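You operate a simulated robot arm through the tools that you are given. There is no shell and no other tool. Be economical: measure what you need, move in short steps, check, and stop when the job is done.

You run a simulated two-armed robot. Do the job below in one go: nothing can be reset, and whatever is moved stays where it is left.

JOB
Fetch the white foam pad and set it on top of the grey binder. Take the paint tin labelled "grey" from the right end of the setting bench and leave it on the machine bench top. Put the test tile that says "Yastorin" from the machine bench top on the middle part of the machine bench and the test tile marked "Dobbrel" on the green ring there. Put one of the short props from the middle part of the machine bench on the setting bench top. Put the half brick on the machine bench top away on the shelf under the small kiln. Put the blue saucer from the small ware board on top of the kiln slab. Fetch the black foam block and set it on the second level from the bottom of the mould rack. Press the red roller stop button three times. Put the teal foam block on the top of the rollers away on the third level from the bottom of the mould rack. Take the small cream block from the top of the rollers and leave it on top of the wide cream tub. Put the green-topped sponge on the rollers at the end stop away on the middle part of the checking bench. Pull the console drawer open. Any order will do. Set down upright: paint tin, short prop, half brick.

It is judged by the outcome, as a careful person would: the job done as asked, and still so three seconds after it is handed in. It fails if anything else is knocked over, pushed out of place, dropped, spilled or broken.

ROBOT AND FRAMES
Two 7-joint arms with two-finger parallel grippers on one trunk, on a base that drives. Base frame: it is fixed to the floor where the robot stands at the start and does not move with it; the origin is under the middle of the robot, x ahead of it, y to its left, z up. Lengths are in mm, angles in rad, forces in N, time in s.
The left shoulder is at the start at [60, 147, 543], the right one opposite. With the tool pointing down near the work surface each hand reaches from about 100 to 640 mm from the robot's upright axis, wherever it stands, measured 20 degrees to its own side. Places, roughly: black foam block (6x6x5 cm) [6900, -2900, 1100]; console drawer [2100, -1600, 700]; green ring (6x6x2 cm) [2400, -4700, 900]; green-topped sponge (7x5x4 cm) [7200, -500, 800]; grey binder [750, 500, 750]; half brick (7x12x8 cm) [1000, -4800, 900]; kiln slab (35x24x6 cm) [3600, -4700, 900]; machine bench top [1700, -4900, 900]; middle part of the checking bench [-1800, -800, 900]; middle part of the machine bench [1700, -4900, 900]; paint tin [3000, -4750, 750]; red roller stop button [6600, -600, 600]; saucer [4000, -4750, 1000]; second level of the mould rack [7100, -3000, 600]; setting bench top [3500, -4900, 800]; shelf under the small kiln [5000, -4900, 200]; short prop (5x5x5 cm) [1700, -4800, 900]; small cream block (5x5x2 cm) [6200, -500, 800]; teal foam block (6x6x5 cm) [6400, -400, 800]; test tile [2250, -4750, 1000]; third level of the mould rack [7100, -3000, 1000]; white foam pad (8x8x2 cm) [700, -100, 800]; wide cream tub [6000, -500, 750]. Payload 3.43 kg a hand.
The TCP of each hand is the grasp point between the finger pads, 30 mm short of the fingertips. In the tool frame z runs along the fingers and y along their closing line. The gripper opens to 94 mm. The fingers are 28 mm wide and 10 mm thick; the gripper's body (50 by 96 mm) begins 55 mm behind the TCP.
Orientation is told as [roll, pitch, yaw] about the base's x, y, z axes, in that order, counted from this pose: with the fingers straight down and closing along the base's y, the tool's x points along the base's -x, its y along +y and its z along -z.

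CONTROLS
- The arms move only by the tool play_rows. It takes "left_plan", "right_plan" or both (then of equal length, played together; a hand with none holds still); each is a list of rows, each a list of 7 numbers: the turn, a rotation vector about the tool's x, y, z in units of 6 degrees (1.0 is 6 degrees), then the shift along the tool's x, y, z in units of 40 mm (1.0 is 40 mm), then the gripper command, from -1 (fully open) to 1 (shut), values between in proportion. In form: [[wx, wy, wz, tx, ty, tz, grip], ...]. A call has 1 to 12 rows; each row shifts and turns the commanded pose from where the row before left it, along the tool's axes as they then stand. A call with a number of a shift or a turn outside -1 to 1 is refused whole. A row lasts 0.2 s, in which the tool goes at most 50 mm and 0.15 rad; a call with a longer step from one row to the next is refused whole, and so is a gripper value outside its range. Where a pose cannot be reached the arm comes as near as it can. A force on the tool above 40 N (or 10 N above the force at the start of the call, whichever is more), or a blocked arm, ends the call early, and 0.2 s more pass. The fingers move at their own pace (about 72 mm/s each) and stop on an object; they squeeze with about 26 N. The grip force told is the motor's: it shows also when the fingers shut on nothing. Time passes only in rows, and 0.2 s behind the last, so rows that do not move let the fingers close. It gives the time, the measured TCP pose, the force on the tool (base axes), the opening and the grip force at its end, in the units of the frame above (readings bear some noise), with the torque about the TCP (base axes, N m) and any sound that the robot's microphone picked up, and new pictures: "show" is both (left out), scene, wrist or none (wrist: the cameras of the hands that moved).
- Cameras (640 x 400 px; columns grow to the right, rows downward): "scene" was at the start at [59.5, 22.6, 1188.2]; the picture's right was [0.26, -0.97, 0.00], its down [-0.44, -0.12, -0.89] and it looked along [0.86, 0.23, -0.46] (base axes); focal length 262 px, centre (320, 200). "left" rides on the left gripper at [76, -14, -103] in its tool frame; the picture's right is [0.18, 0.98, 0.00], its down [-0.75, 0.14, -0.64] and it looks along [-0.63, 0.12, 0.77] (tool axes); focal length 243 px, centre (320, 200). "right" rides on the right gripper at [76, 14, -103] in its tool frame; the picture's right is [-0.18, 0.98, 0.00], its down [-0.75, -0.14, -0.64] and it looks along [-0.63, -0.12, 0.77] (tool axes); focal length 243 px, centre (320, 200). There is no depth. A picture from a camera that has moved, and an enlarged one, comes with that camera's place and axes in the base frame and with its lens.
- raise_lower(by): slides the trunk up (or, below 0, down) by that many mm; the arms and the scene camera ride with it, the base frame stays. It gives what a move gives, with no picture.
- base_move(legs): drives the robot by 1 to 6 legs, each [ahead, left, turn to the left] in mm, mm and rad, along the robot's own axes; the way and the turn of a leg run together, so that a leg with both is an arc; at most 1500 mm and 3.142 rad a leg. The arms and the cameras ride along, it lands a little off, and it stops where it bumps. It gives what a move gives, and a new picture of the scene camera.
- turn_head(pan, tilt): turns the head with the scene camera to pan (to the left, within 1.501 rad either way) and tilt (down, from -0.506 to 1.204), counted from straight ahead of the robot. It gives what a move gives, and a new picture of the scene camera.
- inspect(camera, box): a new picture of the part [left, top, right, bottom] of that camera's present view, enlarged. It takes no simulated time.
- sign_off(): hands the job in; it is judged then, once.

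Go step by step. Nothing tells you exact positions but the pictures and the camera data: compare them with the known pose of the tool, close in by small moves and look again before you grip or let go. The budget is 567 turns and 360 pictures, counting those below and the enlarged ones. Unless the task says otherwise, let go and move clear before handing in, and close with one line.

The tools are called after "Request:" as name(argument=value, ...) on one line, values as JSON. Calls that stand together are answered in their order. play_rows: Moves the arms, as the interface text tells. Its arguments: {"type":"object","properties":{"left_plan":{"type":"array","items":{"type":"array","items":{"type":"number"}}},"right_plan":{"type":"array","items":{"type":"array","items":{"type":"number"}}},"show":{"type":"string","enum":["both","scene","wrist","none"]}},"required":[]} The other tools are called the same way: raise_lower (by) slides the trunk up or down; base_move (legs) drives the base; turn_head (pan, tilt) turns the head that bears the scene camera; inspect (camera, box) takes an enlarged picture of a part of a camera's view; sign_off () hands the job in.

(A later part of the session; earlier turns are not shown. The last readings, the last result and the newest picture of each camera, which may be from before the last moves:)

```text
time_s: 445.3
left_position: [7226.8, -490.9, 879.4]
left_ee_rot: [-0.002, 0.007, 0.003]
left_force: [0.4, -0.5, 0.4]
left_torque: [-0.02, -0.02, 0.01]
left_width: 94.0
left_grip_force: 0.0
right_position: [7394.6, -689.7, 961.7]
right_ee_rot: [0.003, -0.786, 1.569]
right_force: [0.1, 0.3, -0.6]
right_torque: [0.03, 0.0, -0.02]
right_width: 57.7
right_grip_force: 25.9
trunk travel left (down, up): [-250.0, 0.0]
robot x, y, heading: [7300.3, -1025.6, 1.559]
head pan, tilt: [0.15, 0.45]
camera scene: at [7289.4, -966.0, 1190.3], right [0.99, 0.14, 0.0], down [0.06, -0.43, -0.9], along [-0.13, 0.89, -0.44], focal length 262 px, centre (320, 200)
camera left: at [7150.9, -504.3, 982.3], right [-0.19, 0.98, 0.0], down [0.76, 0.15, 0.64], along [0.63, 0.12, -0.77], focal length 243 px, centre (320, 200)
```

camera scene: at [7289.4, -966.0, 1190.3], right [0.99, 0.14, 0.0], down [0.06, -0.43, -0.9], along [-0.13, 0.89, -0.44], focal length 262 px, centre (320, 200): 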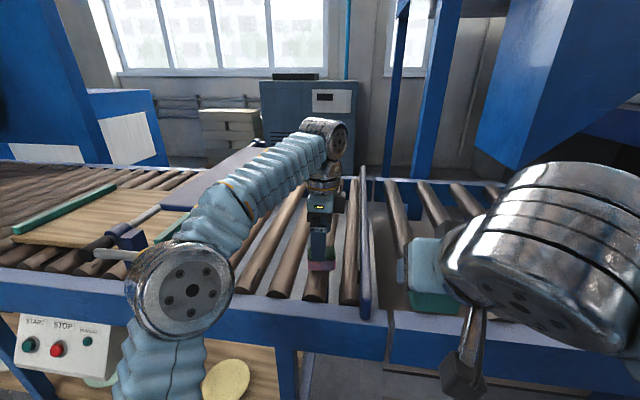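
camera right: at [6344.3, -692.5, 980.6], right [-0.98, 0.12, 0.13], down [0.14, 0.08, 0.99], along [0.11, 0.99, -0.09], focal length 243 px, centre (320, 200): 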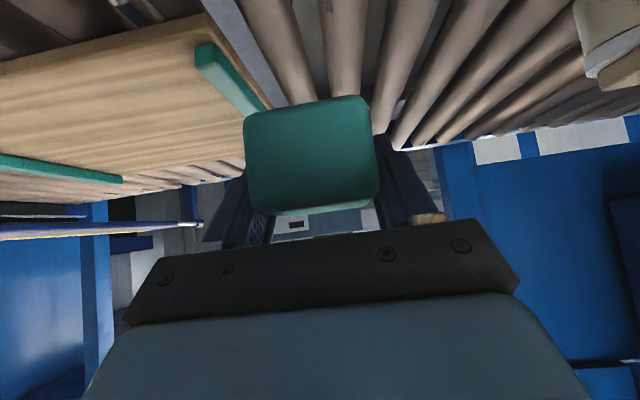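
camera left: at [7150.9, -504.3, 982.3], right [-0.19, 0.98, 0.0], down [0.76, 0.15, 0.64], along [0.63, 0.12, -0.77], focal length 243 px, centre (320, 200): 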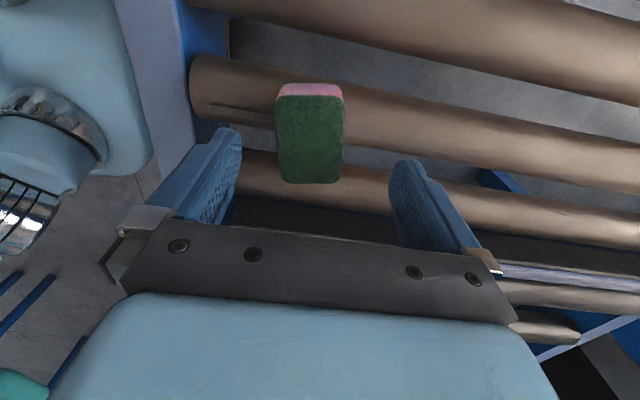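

Centred. Descend 50 mm and grip.

Request:
play_rows(left_plan=[[0, 0, 0, 0, -0.15, 0.6, -1], [0, 0, 0, 0, 0, 0.6, -1], [0, 0, 0, 0, 0, 0, 1], [0, 0, 0, 0, 0, 0, 1], [0, 0, 0, 0, 0, 0, 1], [0, 0, 0, 0, 0, 0, 1]], show="wrist")

```text
time_s: 446.7
left_position: [7225.6, -496.6, 830.2]
left_ee_rot: [-0.002, 0.006, 0.003]
left_force: [-0.1, -0.8, 0.2]
left_torque: [-0.02, 0.01, 0.01]
left_width: 45.4
left_grip_force: 26.2
right_position: [7394.6, -688.7, 960.8]
right_ee_rot: [0.004, -0.787, 1.571]
right_force: [0.1, 1.6, 0.3]
right_torque: [-0.01, 0.0, -0.01]
right_width: 57.8
right_grip_force: 25.9
trunk travel left (down, up): [-250.0, 0.0]
robot x, y, heading: [7303.7, -1028.2, 1.563]
head pan, tilt: [0.15, 0.45]
camera left: at [7149.3, -510.9, 935.0], right [-0.19, 0.98, 0.0], down [0.76, 0.15, 0.64], along [0.63, 0.12, -0.77], focal length 243 px, centre (320, 200)
```

left: 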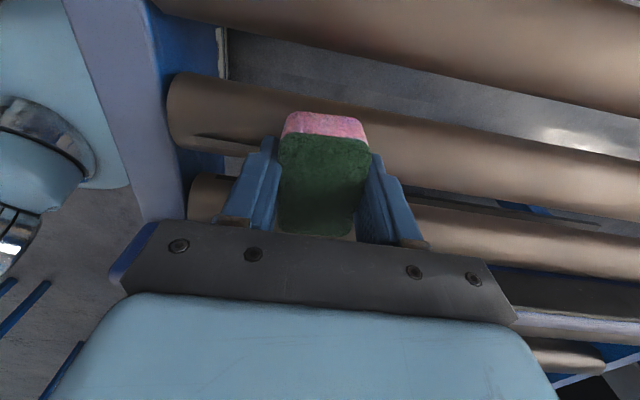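

Sponge gripped. Lift straight up, then retract toward me.

Request:
play_rows(left_plan=[[0, 0, 0, 0, 0, -0.6, 1], [0, 0, 0, 0, 0, -1, 1], [0, 0, 0, 0, -0.3, -0.9, 1], [0, 0, 0, 0, -0.9, -0.4, 1], [0, 0, 0, 0, -0.9, 0, 1], [0, 0, 0, 0, -0.9, 0, 1], [0, 0, 0, 0, -0.9, 0, 1], [0, 0, 0, 0, -0.9, 0, 1], [0, 0, 0, 0, 0, 0, 1]], show="scene")

```text
time_s: 448.7
left_position: [7225.5, -690.1, 947.0]
left_ee_rot: [-0.001, 0.007, 0.003]
left_force: [0.2, 0.3, 0.7]
left_torque: [0.04, -0.01, 0.01]
left_width: 44.8
left_grip_force: 25.8
right_position: [7394.5, -689.5, 961.4]
right_ee_rot: [0.004, -0.787, 1.571]
right_force: [-0.6, -0.6, -0.3]
right_torque: [0.0, -0.04, 0.02]
right_width: 57.6
right_grip_force: 25.9
trunk travel left (down, up): [-250.0, 0.0]
robot x, y, heading: [7302.7, -1024.2, 1.563]
head pan, tilt: [0.15, 0.45]
camera scene: at [7289.4, -966.2, 1190.3], right [0.99, 0.14, 0.0], down [0.06, -0.43, -0.9], along [-0.13, 0.89, -0.44], focal length 262 px, centre (320, 200)
```

scene: 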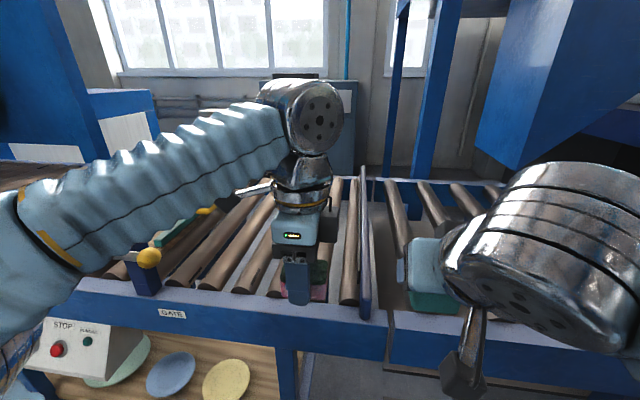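

Sponge and teal are both held. Drive back around to the rack front.

Request:
base_move(legs=[[-250, 0, 0], [0, 1450, 0], [-1350, 150, 0], [-280, 0, 0], [0, 0, -1.563]])

Request:
turn_head(pan=0.0, tilt=0.25)

```text
time_s: 469.2
left_position: [6010.1, -2822.2, 946.9]
left_ee_rot: [-0.003, 0.007, -1.559]
left_force: [0.0, 0.5, -0.1]
left_torque: [-0.02, -0.03, -0.04]
left_width: 44.8
left_grip_force: 26.3
right_position: [6009.9, -2990.7, 961.9]
right_ee_rot: [0.003, -0.788, 0.009]
right_force: [0.5, 0.2, 0.5]
right_torque: [-0.01, -0.03, -0.05]
right_width: 58.0
right_grip_force: 26.5
trunk travel left (down, up): [-250.0, 0.0]
robot x, y, heading: [5675.4, -2899.3, -0.004]
head pan, tilt: [0.15, 0.45]
camera scene: at [5735.4, -2888.1, 1190.3], right [0.15, -0.99, 0.0], down [-0.43, -0.06, -0.9], along [0.89, 0.13, -0.44], focal length 262 px, centre (320, 200)
```

scene: 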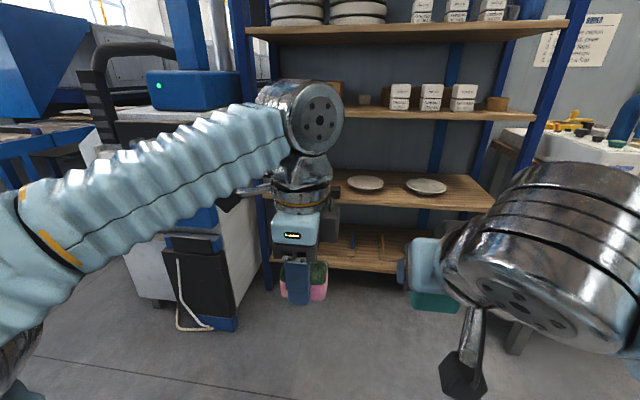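

```text
time_s: 469.9
left_position: [6010.0, -2821.9, 946.1]
left_ee_rot: [-0.002, 0.008, -1.558]
left_force: [0.2, -0.5, -0.1]
left_torque: [-0.01, -0.03, -0.01]
left_width: 44.9
left_grip_force: 25.6
right_position: [6011.2, -2989.2, 961.8]
right_ee_rot: [0.004, -0.787, 0.01]
right_force: [0.5, 0.8, 0.4]
right_torque: [0.02, 0.02, -0.03]
right_width: 57.8
right_grip_force: 26.1
trunk travel left (down, up): [-250.0, 0.0]
robot x, y, heading: [5670.4, -2899.0, -0.003]
head pan, tilt: [0.0, 0.25]
camera scene: at [5737.9, -2901.8, 1208.9], right [0.0, -1.0, 0.0], down [-0.25, 0.0, -0.97], along [0.97, 0.0, -0.25], focal length 262 px, centre (320, 200)
```

scene: 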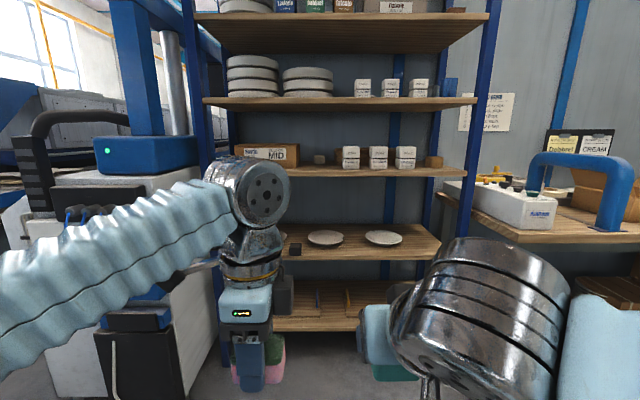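

Raise/extend the right hand with the teal block to above shelf-3 height, and move the left hand aside a bit.

Request:
play_rows(left_plan=[[0, 0, 0, 0.7, 0, 0, 1], [0, 0, 0, 0.7, 0, 0, 1], [0, 0, 0, 0.6, 0, 0, 1], [0, 0, 0, 0, 0, 0, 1], [0, 0, 0, 0, 0, 0, 1], [0, 0, 0, 0, 0, 0, 1], [0, 0, 0, 0, 0, 0, 1]], right_plan=[[0, 0, 0, -0.95, 0.3, 0.1, 1], [0, 0, 0, -0.95, 0.35, 0.1, 1], [0, 0, 0, -0.95, 0.4, 0.1, 1], [0, 0, 0, -0.95, 0.4, 0.1, 1], [0, 0, 0, -0.95, 0.4, 0.1, 1], [0, 0, 0, -0.95, 0.4, 0.1, 1], [0, 0, 0, 0, 0, 0, 1]], show="scene")

```text
time_s: 471.5
left_position: [6008.9, -2740.9, 945.5]
left_ee_rot: [-0.002, 0.005, -1.557]
left_force: [-0.2, -0.1, -0.4]
left_torque: [-0.03, 0.0, 0.01]
left_width: 45.1
left_grip_force: 25.9
right_position: [6184.8, -2899.1, 1100.8]
right_ee_rot: [0.002, -0.788, 0.014]
right_force: [-0.2, 1.0, -0.9]
right_torque: [-0.03, -0.03, -0.01]
right_width: 57.7
right_grip_force: 25.9
right hand out of reach, approached as far as the arm can: row 6
trunk travel left (down, up): [-250.0, 0.0]
robot x, y, heading: [5672.1, -2901.3, 0.002]
head pan, tilt: [0.0, 0.25]
camera scene: at [5738.2, -2901.3, 1208.9], right [0.0, -1.0, 0.0], down [-0.25, 0.0, -0.97], along [0.97, 0.0, -0.25], focal length 262 px, centre (320, 200)
```

scene: 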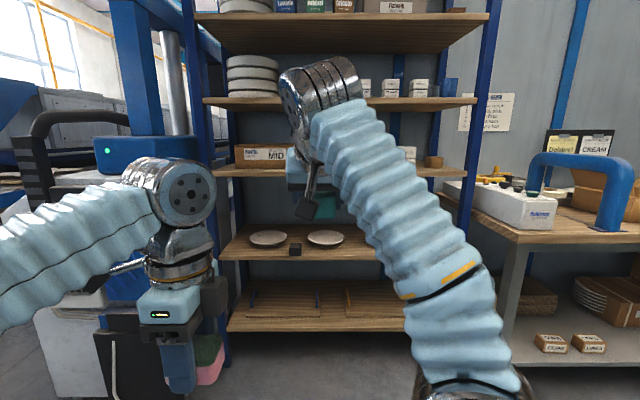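

Drive ahead 560 mm, then check against the shelf.

Request:
base_move(legs=[[560, 0, 0]])

Request:
inspect(camera="right", box=[0, 0, 640, 400])

```text
time_s: 474.7
left_position: [6574.0, -2741.6, 946.4]
left_ee_rot: [-0.001, 0.006, -1.558]
left_force: [-0.3, 0.0, 0.2]
left_torque: [0.01, 0.0, 0.02]
left_width: 45.2
left_grip_force: 26.5
right_position: [6749.5, -2900.5, 1100.6]
right_ee_rot: [0.003, -0.788, 0.008]
right_force: [-0.3, 0.8, 0.2]
right_torque: [0.0, 0.02, -0.01]
right_width: 57.5
right_grip_force: 26.2
trunk travel left (down, up): [-250.0, 0.0]
robot x, y, heading: [6236.4, -2900.2, -0.002]
head pan, tilt: [0.0, 0.25]
camera scene: at [6303.1, -2902.4, 1209.0], right [0.0, -1.0, 0.0], down [-0.25, 0.0, -0.97], along [0.97, 0.0, -0.25], focal length 262 px, centre (320, 200)
```

scene: 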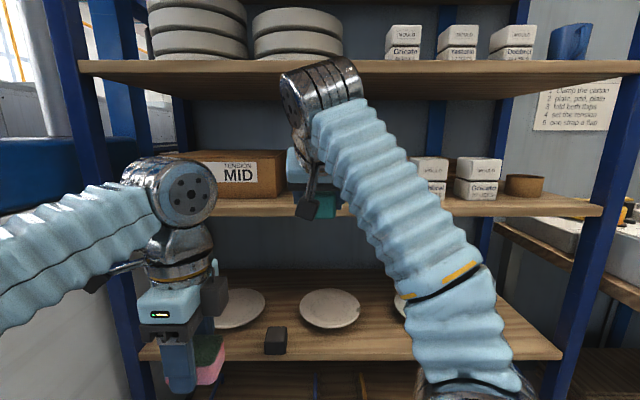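

```text
1.00 times, centred on (320, 200) of right (not enlarged: the box is as wide or as high as the picture)
camera zoom: at [6624.4, -2888.2, 1119.7], right [0.12, 0.98, 0.13], down [0.08, -0.14, 0.99], along [0.99, -0.11, -0.09], focal length 243 px, centre (320, 200)
```

zoom: 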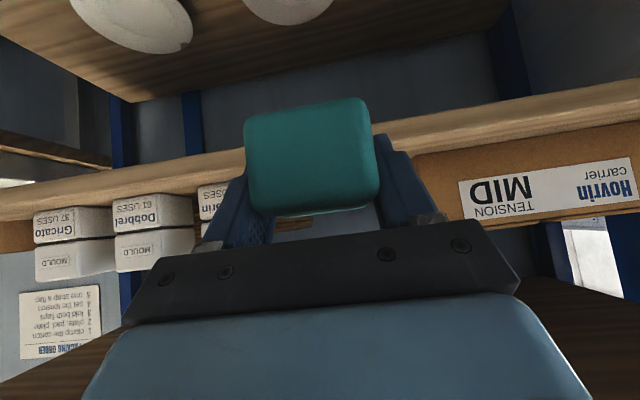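

Raise ~15 mm for clearance, then drive in 135 mm.

Request:
play_rows(right_plan=[[0, 0, 0, -0.1, 0, -0.45, 1], [0, 0, 0, 0, 0, 0, 1]], show="none")

Request:
base_move(legs=[[138, 0, 0]])

Request:
inspect(camera="right", box=[0, 0, 640, 400])

```text
time_s: 475.3
left_position: [6573.9, -2742.2, 946.5]
left_ee_rot: [-0.002, 0.006, -1.558]
left_force: [0.3, -0.8, 1.3]
left_torque: [0.02, 0.0, -0.01]
left_width: 45.2
left_grip_force: 26.3
right_position: [6734.7, -2900.7, 1110.0]
right_ee_rot: [0.002, -0.786, 0.009]
right_force: [0.2, 0.5, -0.3]
right_torque: [0.01, 0.0, 0.03]
right_width: 57.5
right_grip_force: 25.6
right hand out of reach, approached as far as the arm can: row 1
trunk travel left (down, up): [-250.0, 0.0]
robot x, y, heading: [6237.3, -2899.9, -0.006]
head pan, tilt: [0.0, 0.25]
```

```text
time_s: 476.6
left_position: [6712.2, -2741.7, 947.0]
left_ee_rot: [-0.002, 0.007, -1.56]
left_force: [0.7, 0.3, -0.2]
left_torque: [0.0, -0.04, 0.01]
left_width: 45.1
left_grip_force: 26.4
right_position: [6872.3, -2902.2, 1112.1]
right_ee_rot: [0.002, -0.787, 0.009]
right_force: [0.9, -0.4, 0.5]
right_torque: [-0.02, 0.01, -0.01]
right_width: 57.7
right_grip_force: 25.2
trunk travel left (down, up): [-250.0, 0.0]
robot x, y, heading: [6375.8, -2899.3, -0.007]
head pan, tilt: [0.0, 0.25]
camera scene: at [6441.5, -2902.6, 1209.0], right [0.0, -1.0, 0.0], down [-0.25, 0.0, -0.97], along [0.97, 0.0, -0.25], focal length 262 px, centre (320, 200)
```

scene: 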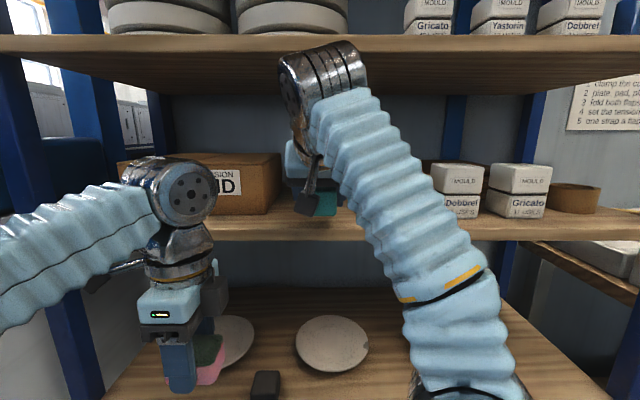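

```text
1.00 times, centred on (320, 200) of right (not enlarged: the box is as wide or as high as the picture)
camera zoom: at [6746.9, -2888.9, 1129.7], right [0.12, 0.98, 0.13], down [0.08, -0.14, 0.99], along [0.99, -0.11, -0.09], focal length 243 px, centre (320, 200)
```

zoom: 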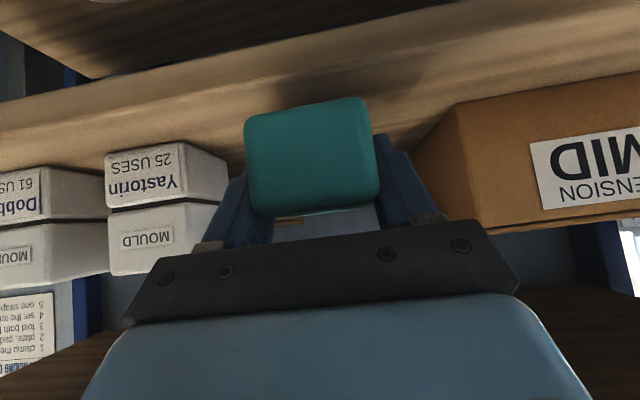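

Well placed between moulds and box. Move in 15 mm more and lower to contact.

Request:
base_move(legs=[[15, 0, 0]])

Request:
play_rows(right_plan=[[0, 0, 0, 0.18, 0, 0.18, 1], [0, 0, 0, 0.1, 0, 0.1, 1], [0, 0, 0, 0.06, 0, 0.06, 1], [0, 0, 0, 0.06, 0, 0.06, 1], [0, 0, 0, 0.06, 0, 0.06, 1], [0, 0, 0, 0.06, 0, 0.06, 1], [0, 0, 0, 0.06, 0, 0.06, 1], [0, 0, 0, 0, 0, 0, 1]], show="wrist")

```text
time_s: 477.4
left_position: [6727.9, -2741.7, 946.0]
left_ee_rot: [-0.001, 0.007, -1.559]
left_force: [0.7, 1.0, -0.2]
left_torque: [0.0, -0.01, 0.01]
left_width: 44.8
left_grip_force: 26.6
right_position: [6887.5, -2901.1, 1111.4]
right_ee_rot: [0.003, -0.787, 0.009]
right_force: [0.0, 0.4, -0.6]
right_torque: [-0.01, -0.01, -0.02]
right_width: 57.9
right_grip_force: 26.3
trunk travel left (down, up): [-250.0, 0.0]
robot x, y, heading: [6390.5, -2904.1, -0.004]
head pan, tilt: [0.0, 0.25]
camera scene: at [6456.5, -2902.6, 1209.0], right [0.0, -1.0, 0.0], down [-0.25, 0.0, -0.97], along [0.97, 0.0, -0.25], focal length 262 px, centre (320, 200)
```

scene: 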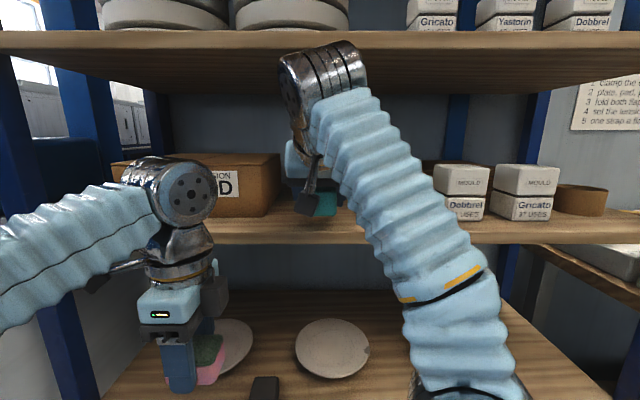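

```text
time_s: 479.2
left_position: [6727.3, -2742.3, 947.6]
left_ee_rot: [-0.002, 0.006, -1.559]
left_force: [0.4, -0.1, 0.3]
left_torque: [-0.01, 0.03, 0.02]
left_width: 45.0
left_grip_force: 26.0
right_position: [6886.9, -2901.4, 1082.1]
right_ee_rot: [0.007, -0.793, 0.007]
right_force: [5.5, 1.6, 29.5]
right_torque: [-0.18, 0.04, -0.02]
right_width: 58.0
right_grip_force: 26.4
trunk travel left (down, up): [-250.0, 0.0]
robot x, y, heading: [6391.6, -2900.9, 0.001]
head pan, tilt: [0.0, 0.25]
camera right: at [6761.1, -2888.9, 1098.9], right [0.12, 0.98, 0.14], down [0.07, -0.15, 0.99], along [0.99, -0.11, -0.09], focal length 243 px, centre (320, 200)
```

right: 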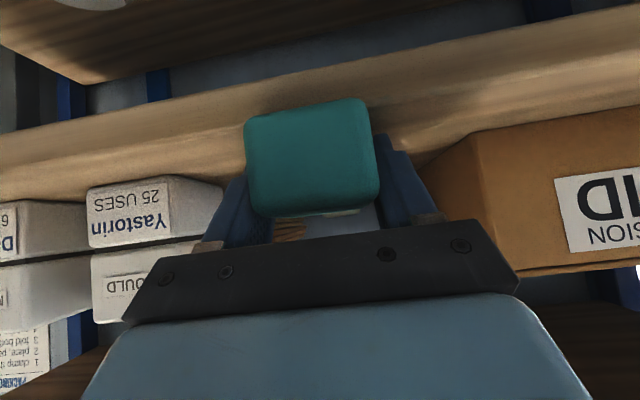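

Contact. Release and back out with the base.

Request:
play_rows(right_plan=[[0, 0, 0, -0.06, 0, -0.06, 1], [0, 0, 0, 0, 0, 0, 0], [0, 0, 0, 0, 0, 0, -0.75], [0, 0, 0, 0, 0, 0, -0.75], [0, 0, 0, 0, 0, -0.4, -0.75], [0, 0, 0, 0.1, 0, -0.5, -0.75], [0, 0, 0, 0, 0, 0, -0.75]], show="wrist")

Request:
base_move(legs=[[-400, 0, 0]])

```text
time_s: 480.8
left_position: [6727.6, -2742.1, 945.6]
left_ee_rot: [-0.002, 0.008, -1.559]
left_force: [0.0, 0.2, 0.0]
left_torque: [0.01, 0.03, 0.0]
left_width: 45.4
left_grip_force: 25.9
right_position: [6859.3, -2900.6, 1105.2]
right_ee_rot: [0.004, -0.788, 0.008]
right_force: [-0.5, 0.0, -0.3]
right_torque: [-0.04, 0.03, 0.03]
right_width: 82.2
right_grip_force: 0.0
trunk travel left (down, up): [-250.0, 0.0]
robot x, y, heading: [6395.4, -2904.3, -0.004]
head pan, tilt: [0.0, 0.25]
camera right: at [6733.8, -2889.0, 1123.0], right [0.12, 0.98, 0.13], down [0.08, -0.14, 0.99], along [0.99, -0.11, -0.09], focal length 243 px, centre (320, 200)
```

right: 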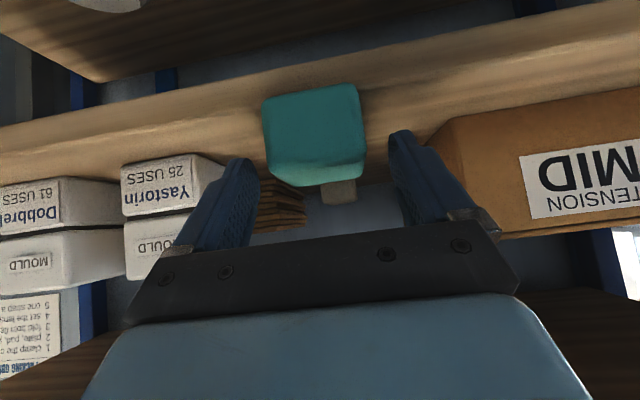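

```text
time_s: 483.3
left_position: [6324.9, -2741.8, 945.3]
left_ee_rot: [-0.003, 0.007, -1.559]
left_force: [0.7, -0.4, -1.0]
left_torque: [0.01, 0.02, -0.01]
left_width: 45.0
left_grip_force: 25.5
right_position: [6455.6, -2902.0, 1105.1]
right_ee_rot: [0.003, -0.787, 0.011]
right_force: [-0.3, -0.1, 0.0]
right_torque: [-0.03, -0.04, -0.04]
right_width: 82.1
right_grip_force: 0.0
trunk travel left (down, up): [-250.0, 0.0]
robot x, y, heading: [5992.1, -2900.1, 0.004]
head pan, tilt: [0.0, 0.25]
camera scene: at [6054.4, -2902.3, 1209.0], right [0.0, -1.0, 0.0], down [-0.25, 0.0, -0.97], along [0.97, 0.0, -0.25], focal length 262 px, centre (320, 200)
```

scene: 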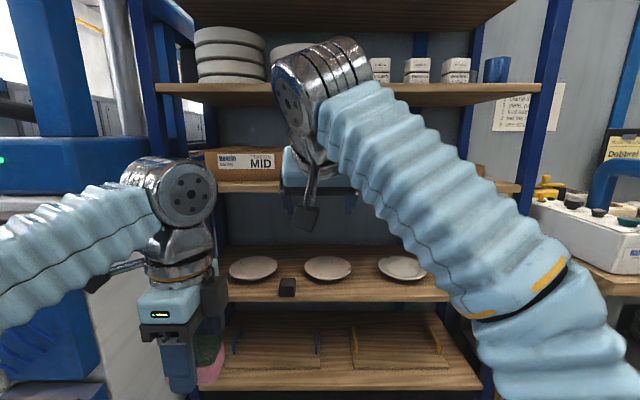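

Teal is on level 3. Now carry the sponge to the checking bench: turn around and drive down the central aisle.

Request:
base_move(legs=[[0, -300, 0], [0, 0, 3.14], [1500, 0, 0], [1500, 0, 0], [1500, 0, 0], [1300, 0, 0]])

```text
time_s: 519.8
left_position: [-122.6, -3359.3, 946.1]
left_ee_rot: [-0.003, 0.008, 1.577]
left_force: [-0.3, 0.2, -1.2]
left_torque: [-0.01, 0.0, 0.01]
left_width: 45.1
left_grip_force: 26.3
right_position: [-253.2, -3199.2, 1104.2]
right_ee_rot: [0.002, -0.787, -3.138]
right_force: [0.5, 0.1, 0.9]
right_torque: [0.04, 0.02, 0.02]
right_width: 82.1
right_grip_force: 0.0
trunk travel left (down, up): [-250.0, 0.0]
robot x, y, heading: [212.0, -3203.6, 3.137]
head pan, tilt: [0.0, 0.25]
camera scene: at [151.4, -3202.8, 1209.0], right [0.01, 1.0, 0.0], down [0.25, 0.0, -0.97], along [-0.97, 0.01, -0.25], focal length 262 px, centre (320, 200)
```

scene: 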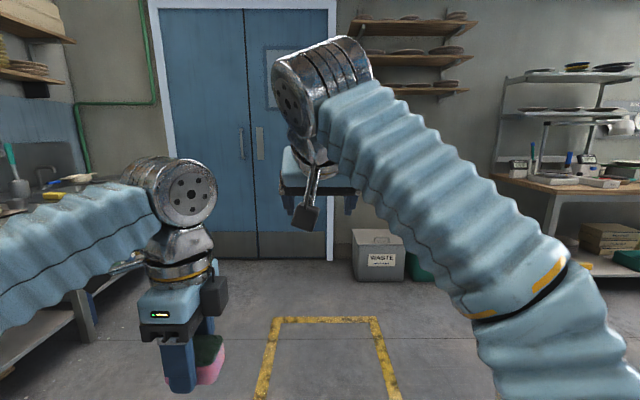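

Request:
base_move(legs=[[850, -950, 0], [0, -1450, 0]])

Request:
turn_head(pan=0.0, tilt=0.4)

```text
time_s: 533.1
left_position: [-938.2, -933.7, 945.8]
left_ee_rot: [-0.002, 0.009, 1.561]
left_force: [0.0, -0.3, -0.3]
left_torque: [-0.04, 0.0, 0.0]
left_width: 45.0
left_grip_force: 25.6
right_position: [-1067.5, -771.8, 1104.1]
right_ee_rot: [0.003, -0.787, 3.129]
right_force: [1.0, 0.1, 0.2]
right_torque: [-0.01, 0.03, -0.01]
right_width: 82.3
right_grip_force: 0.1
trunk travel left (down, up): [-250.0, 0.0]
robot x, y, heading: [-599.1, -783.0, 3.119]
head pan, tilt: [0.0, 0.25]
camera scene: at [-662.2, -780.6, 1209.0], right [0.02, 1.0, 0.0], down [0.25, -0.01, -0.97], along [-0.97, 0.02, -0.25], focal length 262 px, centre (320, 200)
```

scene: 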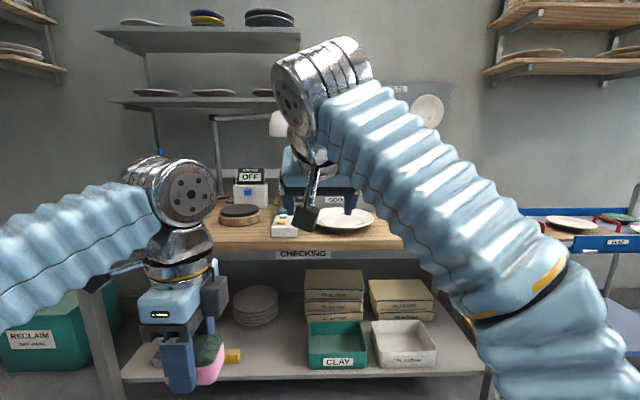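

```text
time_s: 533.8
left_position: [-938.3, -933.4, 946.7]
left_ee_rot: [-0.002, 0.007, 1.56]
left_force: [0.4, 0.1, -0.2]
left_torque: [0.01, -0.04, 0.06]
left_width: 45.1
left_grip_force: 25.9
right_position: [-1066.3, -770.7, 1104.3]
right_ee_rot: [0.005, -0.786, 3.128]
right_force: [0.2, 0.1, 0.1]
right_torque: [0.03, -0.05, -0.01]
right_width: 82.6
right_grip_force: 0.1
trunk travel left (down, up): [-250.0, 0.0]
robot x, y, heading: [-598.5, -781.4, 3.121]
head pan, tilt: [0.0, 0.4]
camera scene: at [-661.4, -780.6, 1195.1], right [0.02, 1.0, 0.0], down [0.39, -0.01, -0.92], along [-0.92, 0.02, -0.39], focal length 262 px, centre (320, 200)
```

scene: 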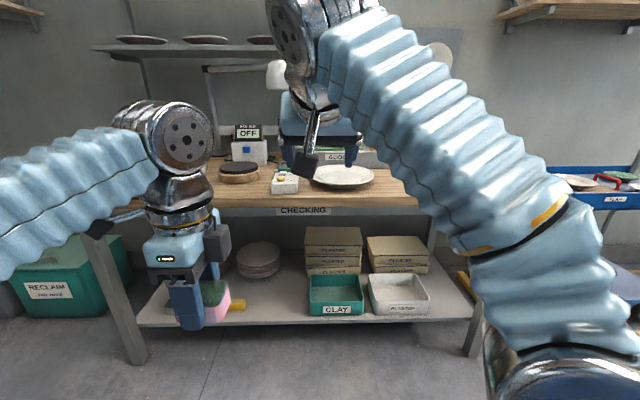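

The checking bench is ahead. Move the right hand aside to see the bench middle.

Request:
play_rows(right_plan=[[0, 0, 0, 0.7, -0.7, 0, -1], [0, 0, 0, 0.7, -0.7, 0, -1], [0, 0, 0, 0.7, -0.7, 0, -1], [0, 0, 0, 0.7, -0.7, 0, -1], [0, 0, 0, 0, 0, 0, -1]], show="none")

Request:
base_move(legs=[[200, 0, 0.02]])

Request:
inspect(camera="scene", box=[140, 130, 460, 310])

```text
time_s: 535.0
left_position: [-938.4, -932.9, 945.7]
left_ee_rot: [-0.002, 0.006, 1.561]
left_force: [0.9, 0.0, 0.2]
left_torque: [-0.01, 0.02, 0.04]
left_width: 44.9
left_grip_force: 26.3
right_position: [-987.2, -659.2, 1024.9]
right_ee_rot: [0.001, -0.788, 3.128]
right_force: [-0.8, 0.5, 0.0]
right_torque: [0.0, 0.0, -0.01]
right_width: 93.9
right_grip_force: 0.1
trunk travel left (down, up): [-250.0, 0.0]
robot x, y, heading: [-599.2, -782.1, 3.117]
head pan, tilt: [0.0, 0.4]
```

```text
time_s: 536.6
left_position: [-1134.7, -938.4, 946.2]
left_ee_rot: [-0.001, 0.007, 1.583]
left_force: [0.4, 0.6, 0.1]
left_torque: [0.01, -0.02, -0.03]
left_width: 44.7
left_grip_force: 25.8
right_position: [-1190.0, -667.0, 1025.3]
right_ee_rot: [0.005, -0.786, -3.131]
right_force: [-0.6, 0.1, 0.7]
right_torque: [0.0, -0.02, -0.02]
right_width: 94.0
right_grip_force: 0.0
trunk travel left (down, up): [-250.0, 0.0]
robot x, y, heading: [-798.0, -778.2, 3.145]
head pan, tilt: [0.0, 0.4]
camera scene: at [-861.2, -779.7, 1195.0], right [0.0, 1.0, 0.0], down [0.39, 0.0, -0.92], along [-0.92, 0.0, -0.39], focal length 262 px, centre (320, 200)
```

scene: 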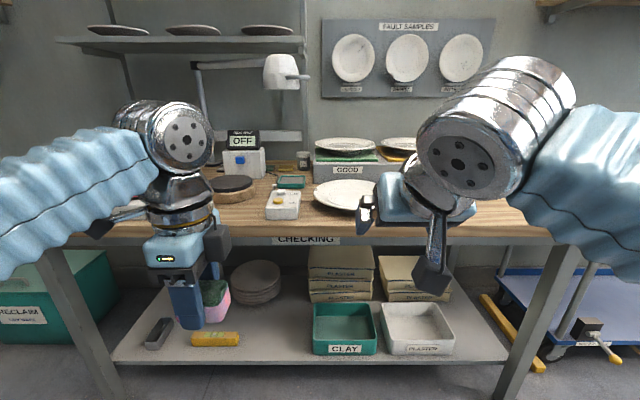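

```text
2.00 times, centred on (300, 220) of scene
camera zoom: at [-861.2, -779.7, 1195.0], right [0.0, 1.0, 0.0], down [0.39, 0.0, -0.92], along [-0.92, 0.0, -0.39], focal length 525 px, centre (360, 160)
```

zoom: 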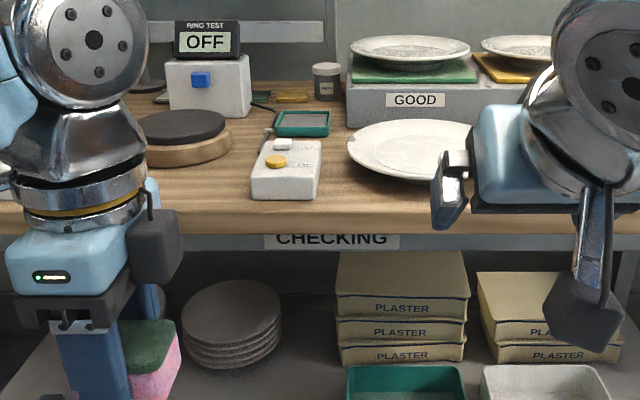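

Free spot: front middle of the bench at about [-1552, -775], between the switch box and the plate. Retract the right hand and move the base in.

Request:
play_rows(right_plan=[[0, 0, 0, 0.6, 0, -0.8, -1], [0, 0, 0, 0.6, -0.3, -0.8, -1], [0, 0, 0, 0.5, -0.3, -0.6, -1], [0, 0, 0, 0, 0, 0, -1]], show="none")

Request:
base_move(legs=[[0, -110, 0], [300, 0, 0]])

Request:
turn_head(pan=0.1, tilt=0.6)

```text
time_s: 537.6
left_position: [-1134.7, -937.6, 945.7]
left_ee_rot: [0.0, 0.007, 1.585]
left_force: [0.4, -0.1, 0.9]
left_torque: [0.01, 0.0, 0.03]
left_width: 45.0
left_grip_force: 26.0
right_position: [-1078.7, -641.1, 1038.0]
right_ee_rot: [0.003, -0.788, -3.132]
right_force: [0.7, -0.2, 0.0]
right_torque: [0.02, 0.02, 0.01]
right_width: 93.9
right_grip_force: 0.1
trunk travel left (down, up): [-250.0, 0.0]
robot x, y, heading: [-796.2, -781.1, 3.141]
head pan, tilt: [0.0, 0.4]
```

```text
time_s: 540.4
left_position: [-1434.8, -828.0, 945.8]
left_ee_rot: [-0.002, 0.009, 1.581]
left_force: [-1.5, -0.5, -1.2]
left_torque: [-0.02, 0.0, 0.02]
left_width: 44.8
left_grip_force: 25.9
right_position: [-1379.6, -532.1, 1037.2]
right_ee_rot: [0.004, -0.787, -3.133]
right_force: [-0.2, 0.1, -0.5]
right_torque: [-0.02, 0.0, -0.03]
right_width: 94.3
right_grip_force: 0.0
trunk travel left (down, up): [-250.0, 0.0]
robot x, y, heading: [-1097.9, -671.5, 3.14]
head pan, tilt: [0.0, 0.4]
camera scene: at [-1161.6, -670.3, 1195.0], right [0.0, 1.0, 0.0], down [0.39, 0.0, -0.92], along [-0.92, 0.0, -0.39], focal length 262 px, centre (320, 200)
```

scene: 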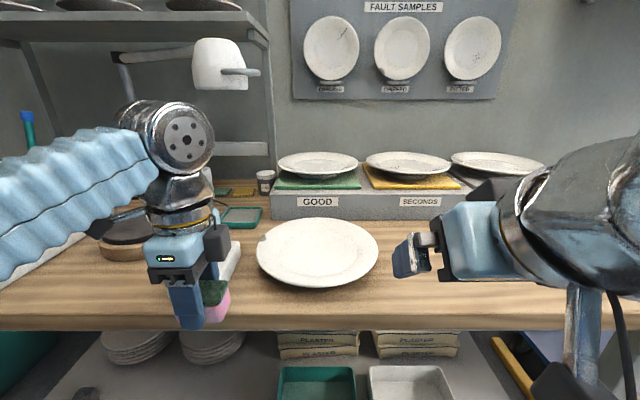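

```text
time_s: 541.1
left_position: [-1435.5, -829.6, 945.1]
left_ee_rot: [0.0, 0.008, 1.584]
left_force: [0.3, 0.6, 0.2]
left_torque: [-0.01, -0.02, 0.0]
left_width: 45.4
left_grip_force: 26.1
right_position: [-1379.3, -531.8, 1036.9]
right_ee_rot: [0.004, -0.788, -3.133]
right_force: [0.0, 0.7, 0.9]
right_torque: [0.05, -0.03, 0.0]
right_width: 94.1
right_grip_force: 0.0
trunk travel left (down, up): [-250.0, 0.0]
robot x, y, heading: [-1100.6, -665.4, 3.141]
head pan, tilt: [0.099, 0.6]
camera scene: at [-1157.1, -679.1, 1176.8], right [-0.1, 1.0, 0.0], down [0.56, 0.06, -0.83], along [-0.82, -0.08, -0.56], focal length 262 px, centre (320, 200)
```

scene: 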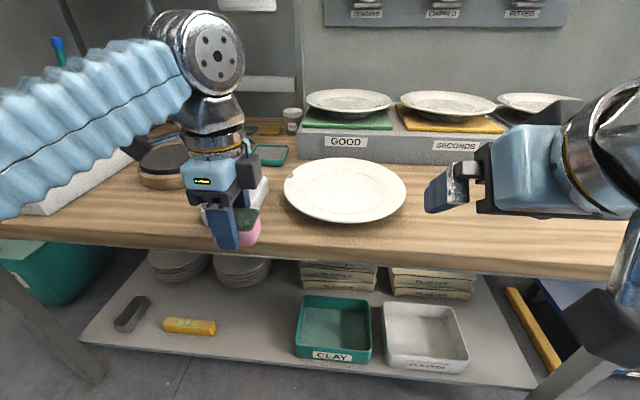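

Bench top ≈795, front ≈ -1528. Move the sponge over [-1565, -775].

Request:
play_rows(left_plan=[[0, 0, 0, -0.34, 0.82, 0, 1], [0, 0, 0, -0.34, 0.82, 0.2, 1], [0, 0, 0, -0.34, 0.82, 0.3, 1], [0, 0, 0, -0.34, 0.8, 0.5, 1], [0, 0, 0, 0, 0, 0.4, 1], [0, 0, 0, 0, 0, 0, 1]], show="both")

```text
time_s: 542.5
left_position: [-1566.6, -776.3, 890.8]
left_ee_rot: [0.003, 0.003, 1.586]
left_force: [0.9, -5.9, 25.2]
left_torque: [0.49, 0.26, 0.01]
left_width: 45.8
left_grip_force: 26.1
right_position: [-1377.8, -532.6, 1038.9]
right_ee_rot: [0.004, -0.789, -3.131]
right_force: [0.2, -0.7, 0.2]
right_torque: [0.0, 0.01, 0.0]
right_width: 94.0
right_grip_force: 0.1
trunk travel left (down, up): [-250.0, 0.0]
robot x, y, heading: [-1103.1, -667.2, 3.142]
head pan, tilt: [0.099, 0.6]
camera scene: at [-1155.5, -679.3, 1177.2], right [-0.1, 1.0, 0.0], down [0.56, 0.06, -0.83], along [-0.82, -0.08, -0.56], focal length 262 px, centre (320, 200)
camera left: at [-1549.9, -851.2, 994.3], right [-0.98, -0.2, 0.0], down [-0.15, 0.76, 0.64], along [-0.13, 0.63, -0.77], focal length 243 px, centre (320, 200)
```

scene: 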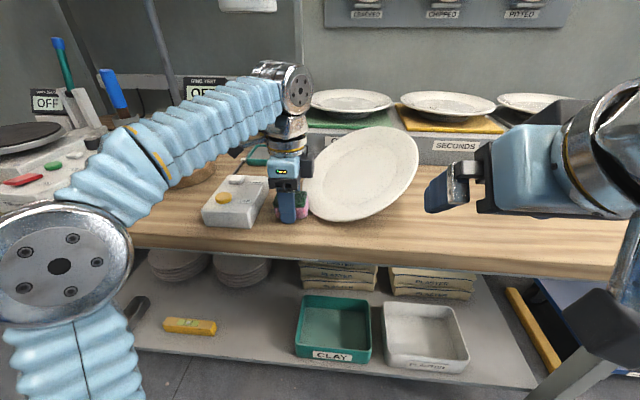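
left: 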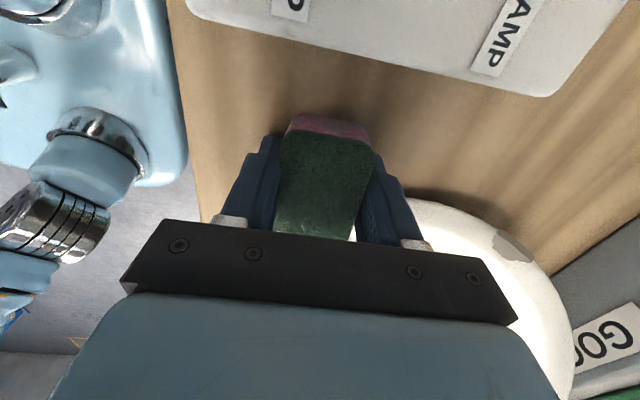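

The sponge is pressing on the plate's rim and tilting it. Raise very slowly so the plate settles back.

Request:
play_rows(left_plan=[[0, 0, 0, 0, 0, -0.08, 1], [0, 0, 0, 0, 0, -0.08, 1], [0, 0, 0, 0, 0, -0.08, 1], [0, 0, 0, 0, 0, -0.08, 1], [0, 0, 0, 0, 0, -0.08, 1], [0, 0, 0, 0, 0, -0.08, 1], [0, 0, 0, 0, 0, -0.08, 1], [0, 0, 0, 0, 0, -0.08, 1], [0, 0, 0, 0, 0, -0.1, 1], [0, 0, 0, 0, 0, -0.1, 1], [0, 0, 0, 0, 0, -0.1, 1], [0, 0, 0, 0, 0, -0.1, 1]], show="scene")

```text
time_s: 545.1
left_position: [-1565.5, -775.7, 931.3]
left_ee_rot: [-0.001, 0.007, 1.583]
left_force: [0.5, 0.7, -0.1]
left_torque: [0.03, -0.01, 0.01]
left_width: 45.5
left_grip_force: 26.0
right_position: [-1379.4, -532.5, 1038.1]
right_ee_rot: [0.004, -0.789, -3.133]
right_force: [-0.4, 0.2, -0.2]
right_torque: [0.01, -0.02, 0.01]
right_width: 93.9
right_grip_force: 0.2
trunk travel left (down, up): [-250.0, 0.0]
robot x, y, heading: [-1102.2, -669.1, 3.141]
head pan, tilt: [0.099, 0.6]
camera scene: at [-1157.1, -679.1, 1176.8], right [-0.1, 1.0, 0.0], down [0.56, 0.06, -0.83], along [-0.82, -0.08, -0.56], focal length 262 px, centre (320, 200)
```

scene: 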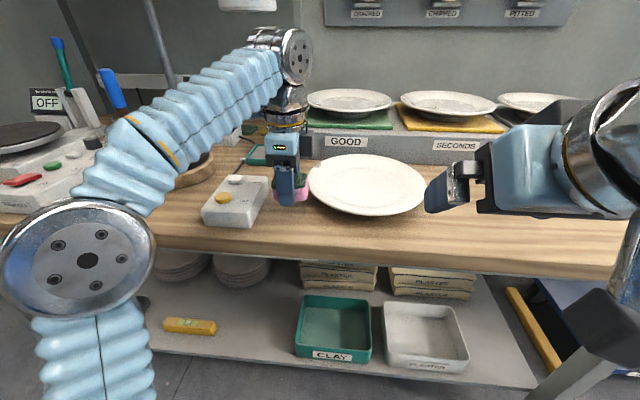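

The plate settled but slid ~55 mm; I'll put that right after. First set the sponge at the front middle spot [-1518, -792], well clear of the plate and the switch box (bench top ≈836, edge ≈ -1477).

Request:
play_rows(left_plan=[[0, 0, 0, 0.2, -0.6, 0, 1], [0, 0, 0, 0.2, -0.58, 0, 1], [0, 0, 0, 0, 0, 0.4, 1], [0, 0, 0, 0, 0, 0.4, 1], [0, 0, 0, 0, 0, 0, 1]], show="both")

```text
time_s: 546.4
left_position: [-1519.0, -791.1, 898.6]
left_ee_rot: [-0.002, 0.007, 1.583]
left_force: [0.5, 0.2, 0.0]
left_torque: [-0.01, 0.0, 0.0]
left_width: 45.1
left_grip_force: 26.0
right_position: [-1380.6, -531.9, 1038.4]
right_ee_rot: [0.002, -0.787, -3.133]
right_force: [-0.5, -0.6, 0.3]
right_torque: [0.0, -0.03, 0.04]
right_width: 93.8
right_grip_force: 0.1
trunk travel left (down, up): [-250.0, 0.0]
robot x, y, heading: [-1100.6, -668.1, 3.142]
head pan, tilt: [0.099, 0.6]
camera scene: at [-1157.1, -679.1, 1176.8], right [-0.1, 1.0, 0.0], down [0.56, 0.06, -0.83], along [-0.82, -0.08, -0.57], focal length 262 px, centre (320, 200)
camera left: at [-1503.2, -866.2, 1001.9], right [-0.98, -0.2, 0.0], down [-0.15, 0.76, 0.64], along [-0.12, 0.62, -0.77], focal length 243 px, centre (320, 200)
```

scene: 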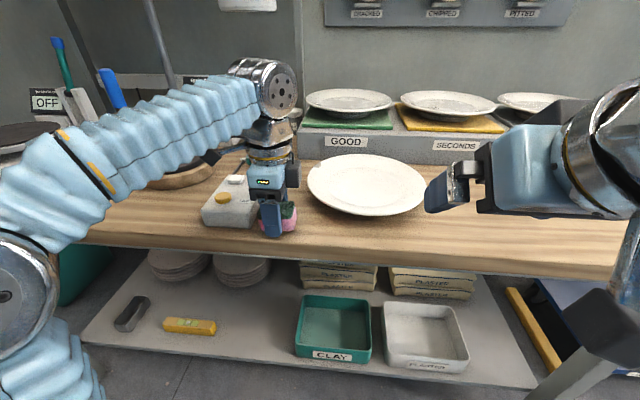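
left: 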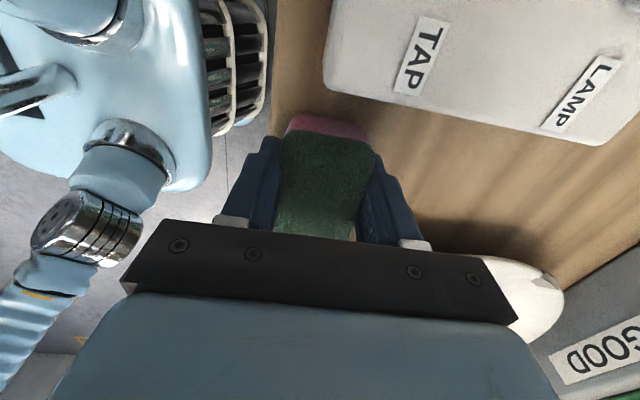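

Shift 8 mm inward and 10 mm away from the switch box, then lower gently to contact.

Request:
play_rows(left_plan=[[0, 0, 0, -0.27, 0.2, 0, 1], [0, 0, 0, 0, 0, 0.2, 1], [0, 0, 0, 0, 0, 0.15, 1], [0, 0, 0, 0, 0, 0.1, 1], [0, 0, 0, 0, 0, 0.08, 1], [0, 0, 0, 0, 0, 0.08, 1], [0, 0, 0, 0, 0, 0.08, 1], [0, 0, 0, 0, 0, 0.08, 1], [0, 0, 0, 0, 0, 0, 1]], show="wrist")

```text
time_s: 547.2
left_position: [-1527.6, -781.7, 890.7]
left_ee_rot: [0.011, 0.0, 1.585]
left_force: [0.6, -1.6, 16.5]
left_torque: [-0.16, -0.51, -0.11]
left_width: 45.2
left_grip_force: 26.2
right_position: [-1379.6, -532.2, 1038.6]
right_ee_rot: [0.004, -0.788, -3.13]
right_force: [0.2, 0.2, -0.2]
right_torque: [-0.01, 0.02, -0.01]
right_width: 94.1
right_grip_force: 0.1
trunk travel left (down, up): [-250.0, 0.0]
robot x, y, heading: [-1099.4, -669.9, 3.14]
head pan, tilt: [0.099, 0.6]
stopped in row 4 (left hand): the force on the tool passed its limit at 48 N (the readings are from after the stop); the commanded pose is now the measured one
camera left: at [-1509.8, -856.2, 993.2], right [-0.98, -0.2, 0.01], down [-0.14, 0.75, 0.64], along [-0.14, 0.63, -0.77], focal length 243 px, centre (320, 200)
```

left: 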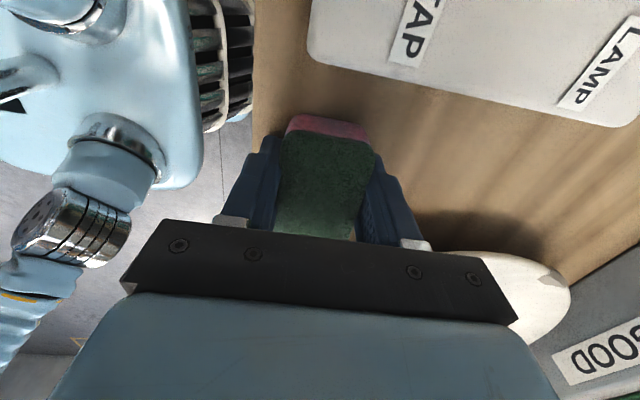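

The sponge is on the bench (top ≈850). Ease, open modestly, lift away.

Request:
play_rows(left_plan=[[0, 0, 0, 0, 0, -0.08, 1], [0, 0, 0, 0, 0, 0, 0.2], [0, 0, 0, 0, 0, 0, -0.35], [0, 0, 0, 0, 0, 0, -0.35], [0, 0, 0, 0, 0, -0.5, -0.35], [0, 0, 0, 0, 0, -0.9, -0.35], [0, 0, 0, 0, -0.7, -0.6, -0.35], [0, 0, 0, 0, -0.9, 0, -0.35], [0, 0, 0, 0, -0.9, 0, -0.35], [0, 0, 0, 0, -0.9, 0, -1], [0, 0, 0, 0, 0, 0, -1]], show="scene")

Request:
inspect(camera="scene", box=[190, 130, 450, 290])

```text
time_s: 549.6
left_position: [-1390.0, -778.7, 970.7]
left_ee_rot: [0.009, 0.001, 1.584]
left_force: [0.4, 0.6, -0.2]
left_torque: [0.03, -0.02, 0.01]
left_width: 93.9
left_grip_force: 0.0
right_position: [-1378.9, -532.2, 1038.5]
right_ee_rot: [0.004, -0.789, -3.133]
right_force: [0.2, 0.2, -0.4]
right_torque: [0.06, 0.02, 0.0]
right_width: 94.0
right_grip_force: 0.1
trunk travel left (down, up): [-250.0, 0.0]
robot x, y, heading: [-1103.2, -667.8, 3.14]
head pan, tilt: [0.099, 0.6]
camera scene: at [-1156.9, -679.1, 1176.8], right [-0.1, 1.0, 0.0], down [0.56, 0.06, -0.83], along [-0.82, -0.08, -0.56], focal length 262 px, centre (320, 200)
```

scene: 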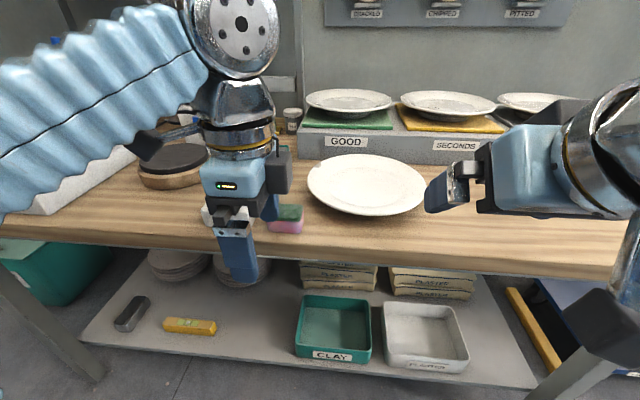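

```text
2.46 times, centred on (320, 210) of scene
camera zoom: at [-1156.9, -679.1, 1176.8], right [-0.1, 1.0, 0.0], down [0.56, 0.06, -0.83], along [-0.82, -0.08, -0.56], focal length 646 px, centre (320, 175)
```

zoom: 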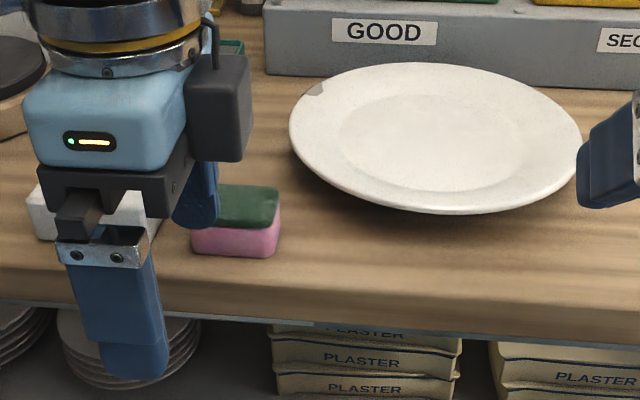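

The sponge is placed. Now restore the plate: it must go back ≈ +21 mm in x and -51 mm in y. Move in 50 mm and bring the closed right hand to the plate's far-right rim, above it first.

Request:
base_move(legs=[[50, 0, 0]])

Request:
play_rows(right_plan=[[0, 0, 0, -0.49, -0.2, 0.84, 1], [0, 0, 0, -0.49, -0.2, 0.84, 1], [0, 0, 0, -0.49, -0.2, 0.84, 1], [0, 0, 0, -0.49, -0.2, 0.84, 1], [0, 0, 0, -0.49, -0.2, 0.84, 1], [0, 0, 0, -0.49, -0.2, 0.84, 1], [0, 0, 0, -0.49, -0.2, 0.84, 1], [0, 0, 0, -0.49, -0.25, 0.84, 1], [0, 0, 0, 0, 0, 0, 1]], show="both")

```text
time_s: 550.5
left_position: [-1442.3, -777.5, 970.7]
left_ee_rot: [0.01, 0.001, 1.584]
left_force: [0.5, 0.8, -0.6]
left_torque: [0.01, 0.01, -0.01]
left_width: 94.1
left_grip_force: 0.1
right_position: [-1429.0, -531.4, 1038.2]
right_ee_rot: [0.004, -0.788, -3.135]
right_force: [0.2, -0.9, 0.7]
right_torque: [0.01, 0.03, 0.02]
right_width: 94.3
right_grip_force: 0.1
trunk travel left (down, up): [-250.0, 0.0]
robot x, y, heading: [-1147.9, -666.8, 3.141]
head pan, tilt: [0.099, 0.6]
camera scene: at [-1206.6, -679.1, 1176.8], right [-0.1, 1.0, 0.0], down [0.56, 0.06, -0.83], along [-0.82, -0.08, -0.56], focal length 262 px, centre (320, 200)
```

scene: 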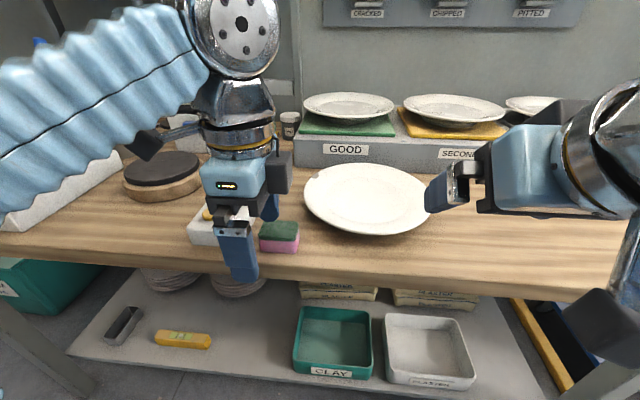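

```text
time_s: 552.5
left_position: [-1442.0, -778.5, 970.6]
left_ee_rot: [0.01, 0.001, 1.585]
left_force: [0.3, 0.3, 0.4]
left_torque: [0.0, 0.02, -0.01]
left_width: 93.9
left_grip_force: 0.1
right_position: [-1731.5, -469.6, 957.7]
right_ee_rot: [0.005, -0.786, -3.133]
right_force: [0.8, -0.6, 1.0]
right_torque: [0.02, 0.02, 0.01]
right_width: 0.2
right_grip_force: 26.2
trunk travel left (down, up): [-250.0, 0.0]
robot x, y, heading: [-1148.4, -669.0, 3.14]
head pan, tilt: [0.099, 0.6]
camera scene: at [-1207.1, -679.1, 1176.8], right [-0.1, 1.0, 0.0], down [0.56, 0.06, -0.82], along [-0.82, -0.08, -0.57], focal length 262 px, centre (320, 200)
camera right: at [-1603.6, -482.6, 977.0], right [-0.12, -0.98, 0.13], down [-0.08, 0.14, 0.99], along [-0.99, 0.11, -0.09], focal length 243 px, centre (320, 200)
```

scene: 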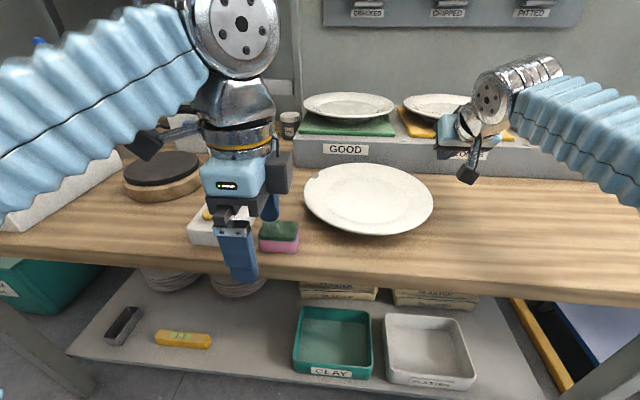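
right: 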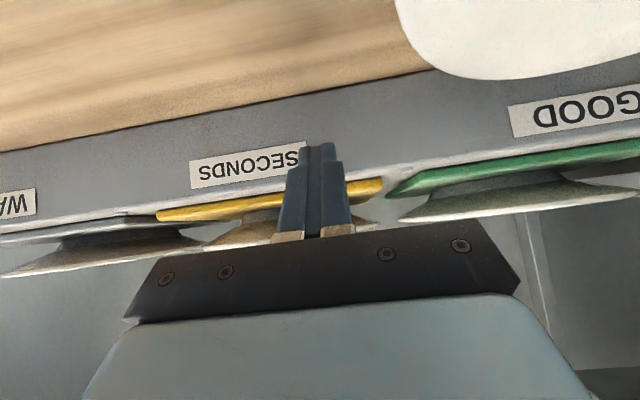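

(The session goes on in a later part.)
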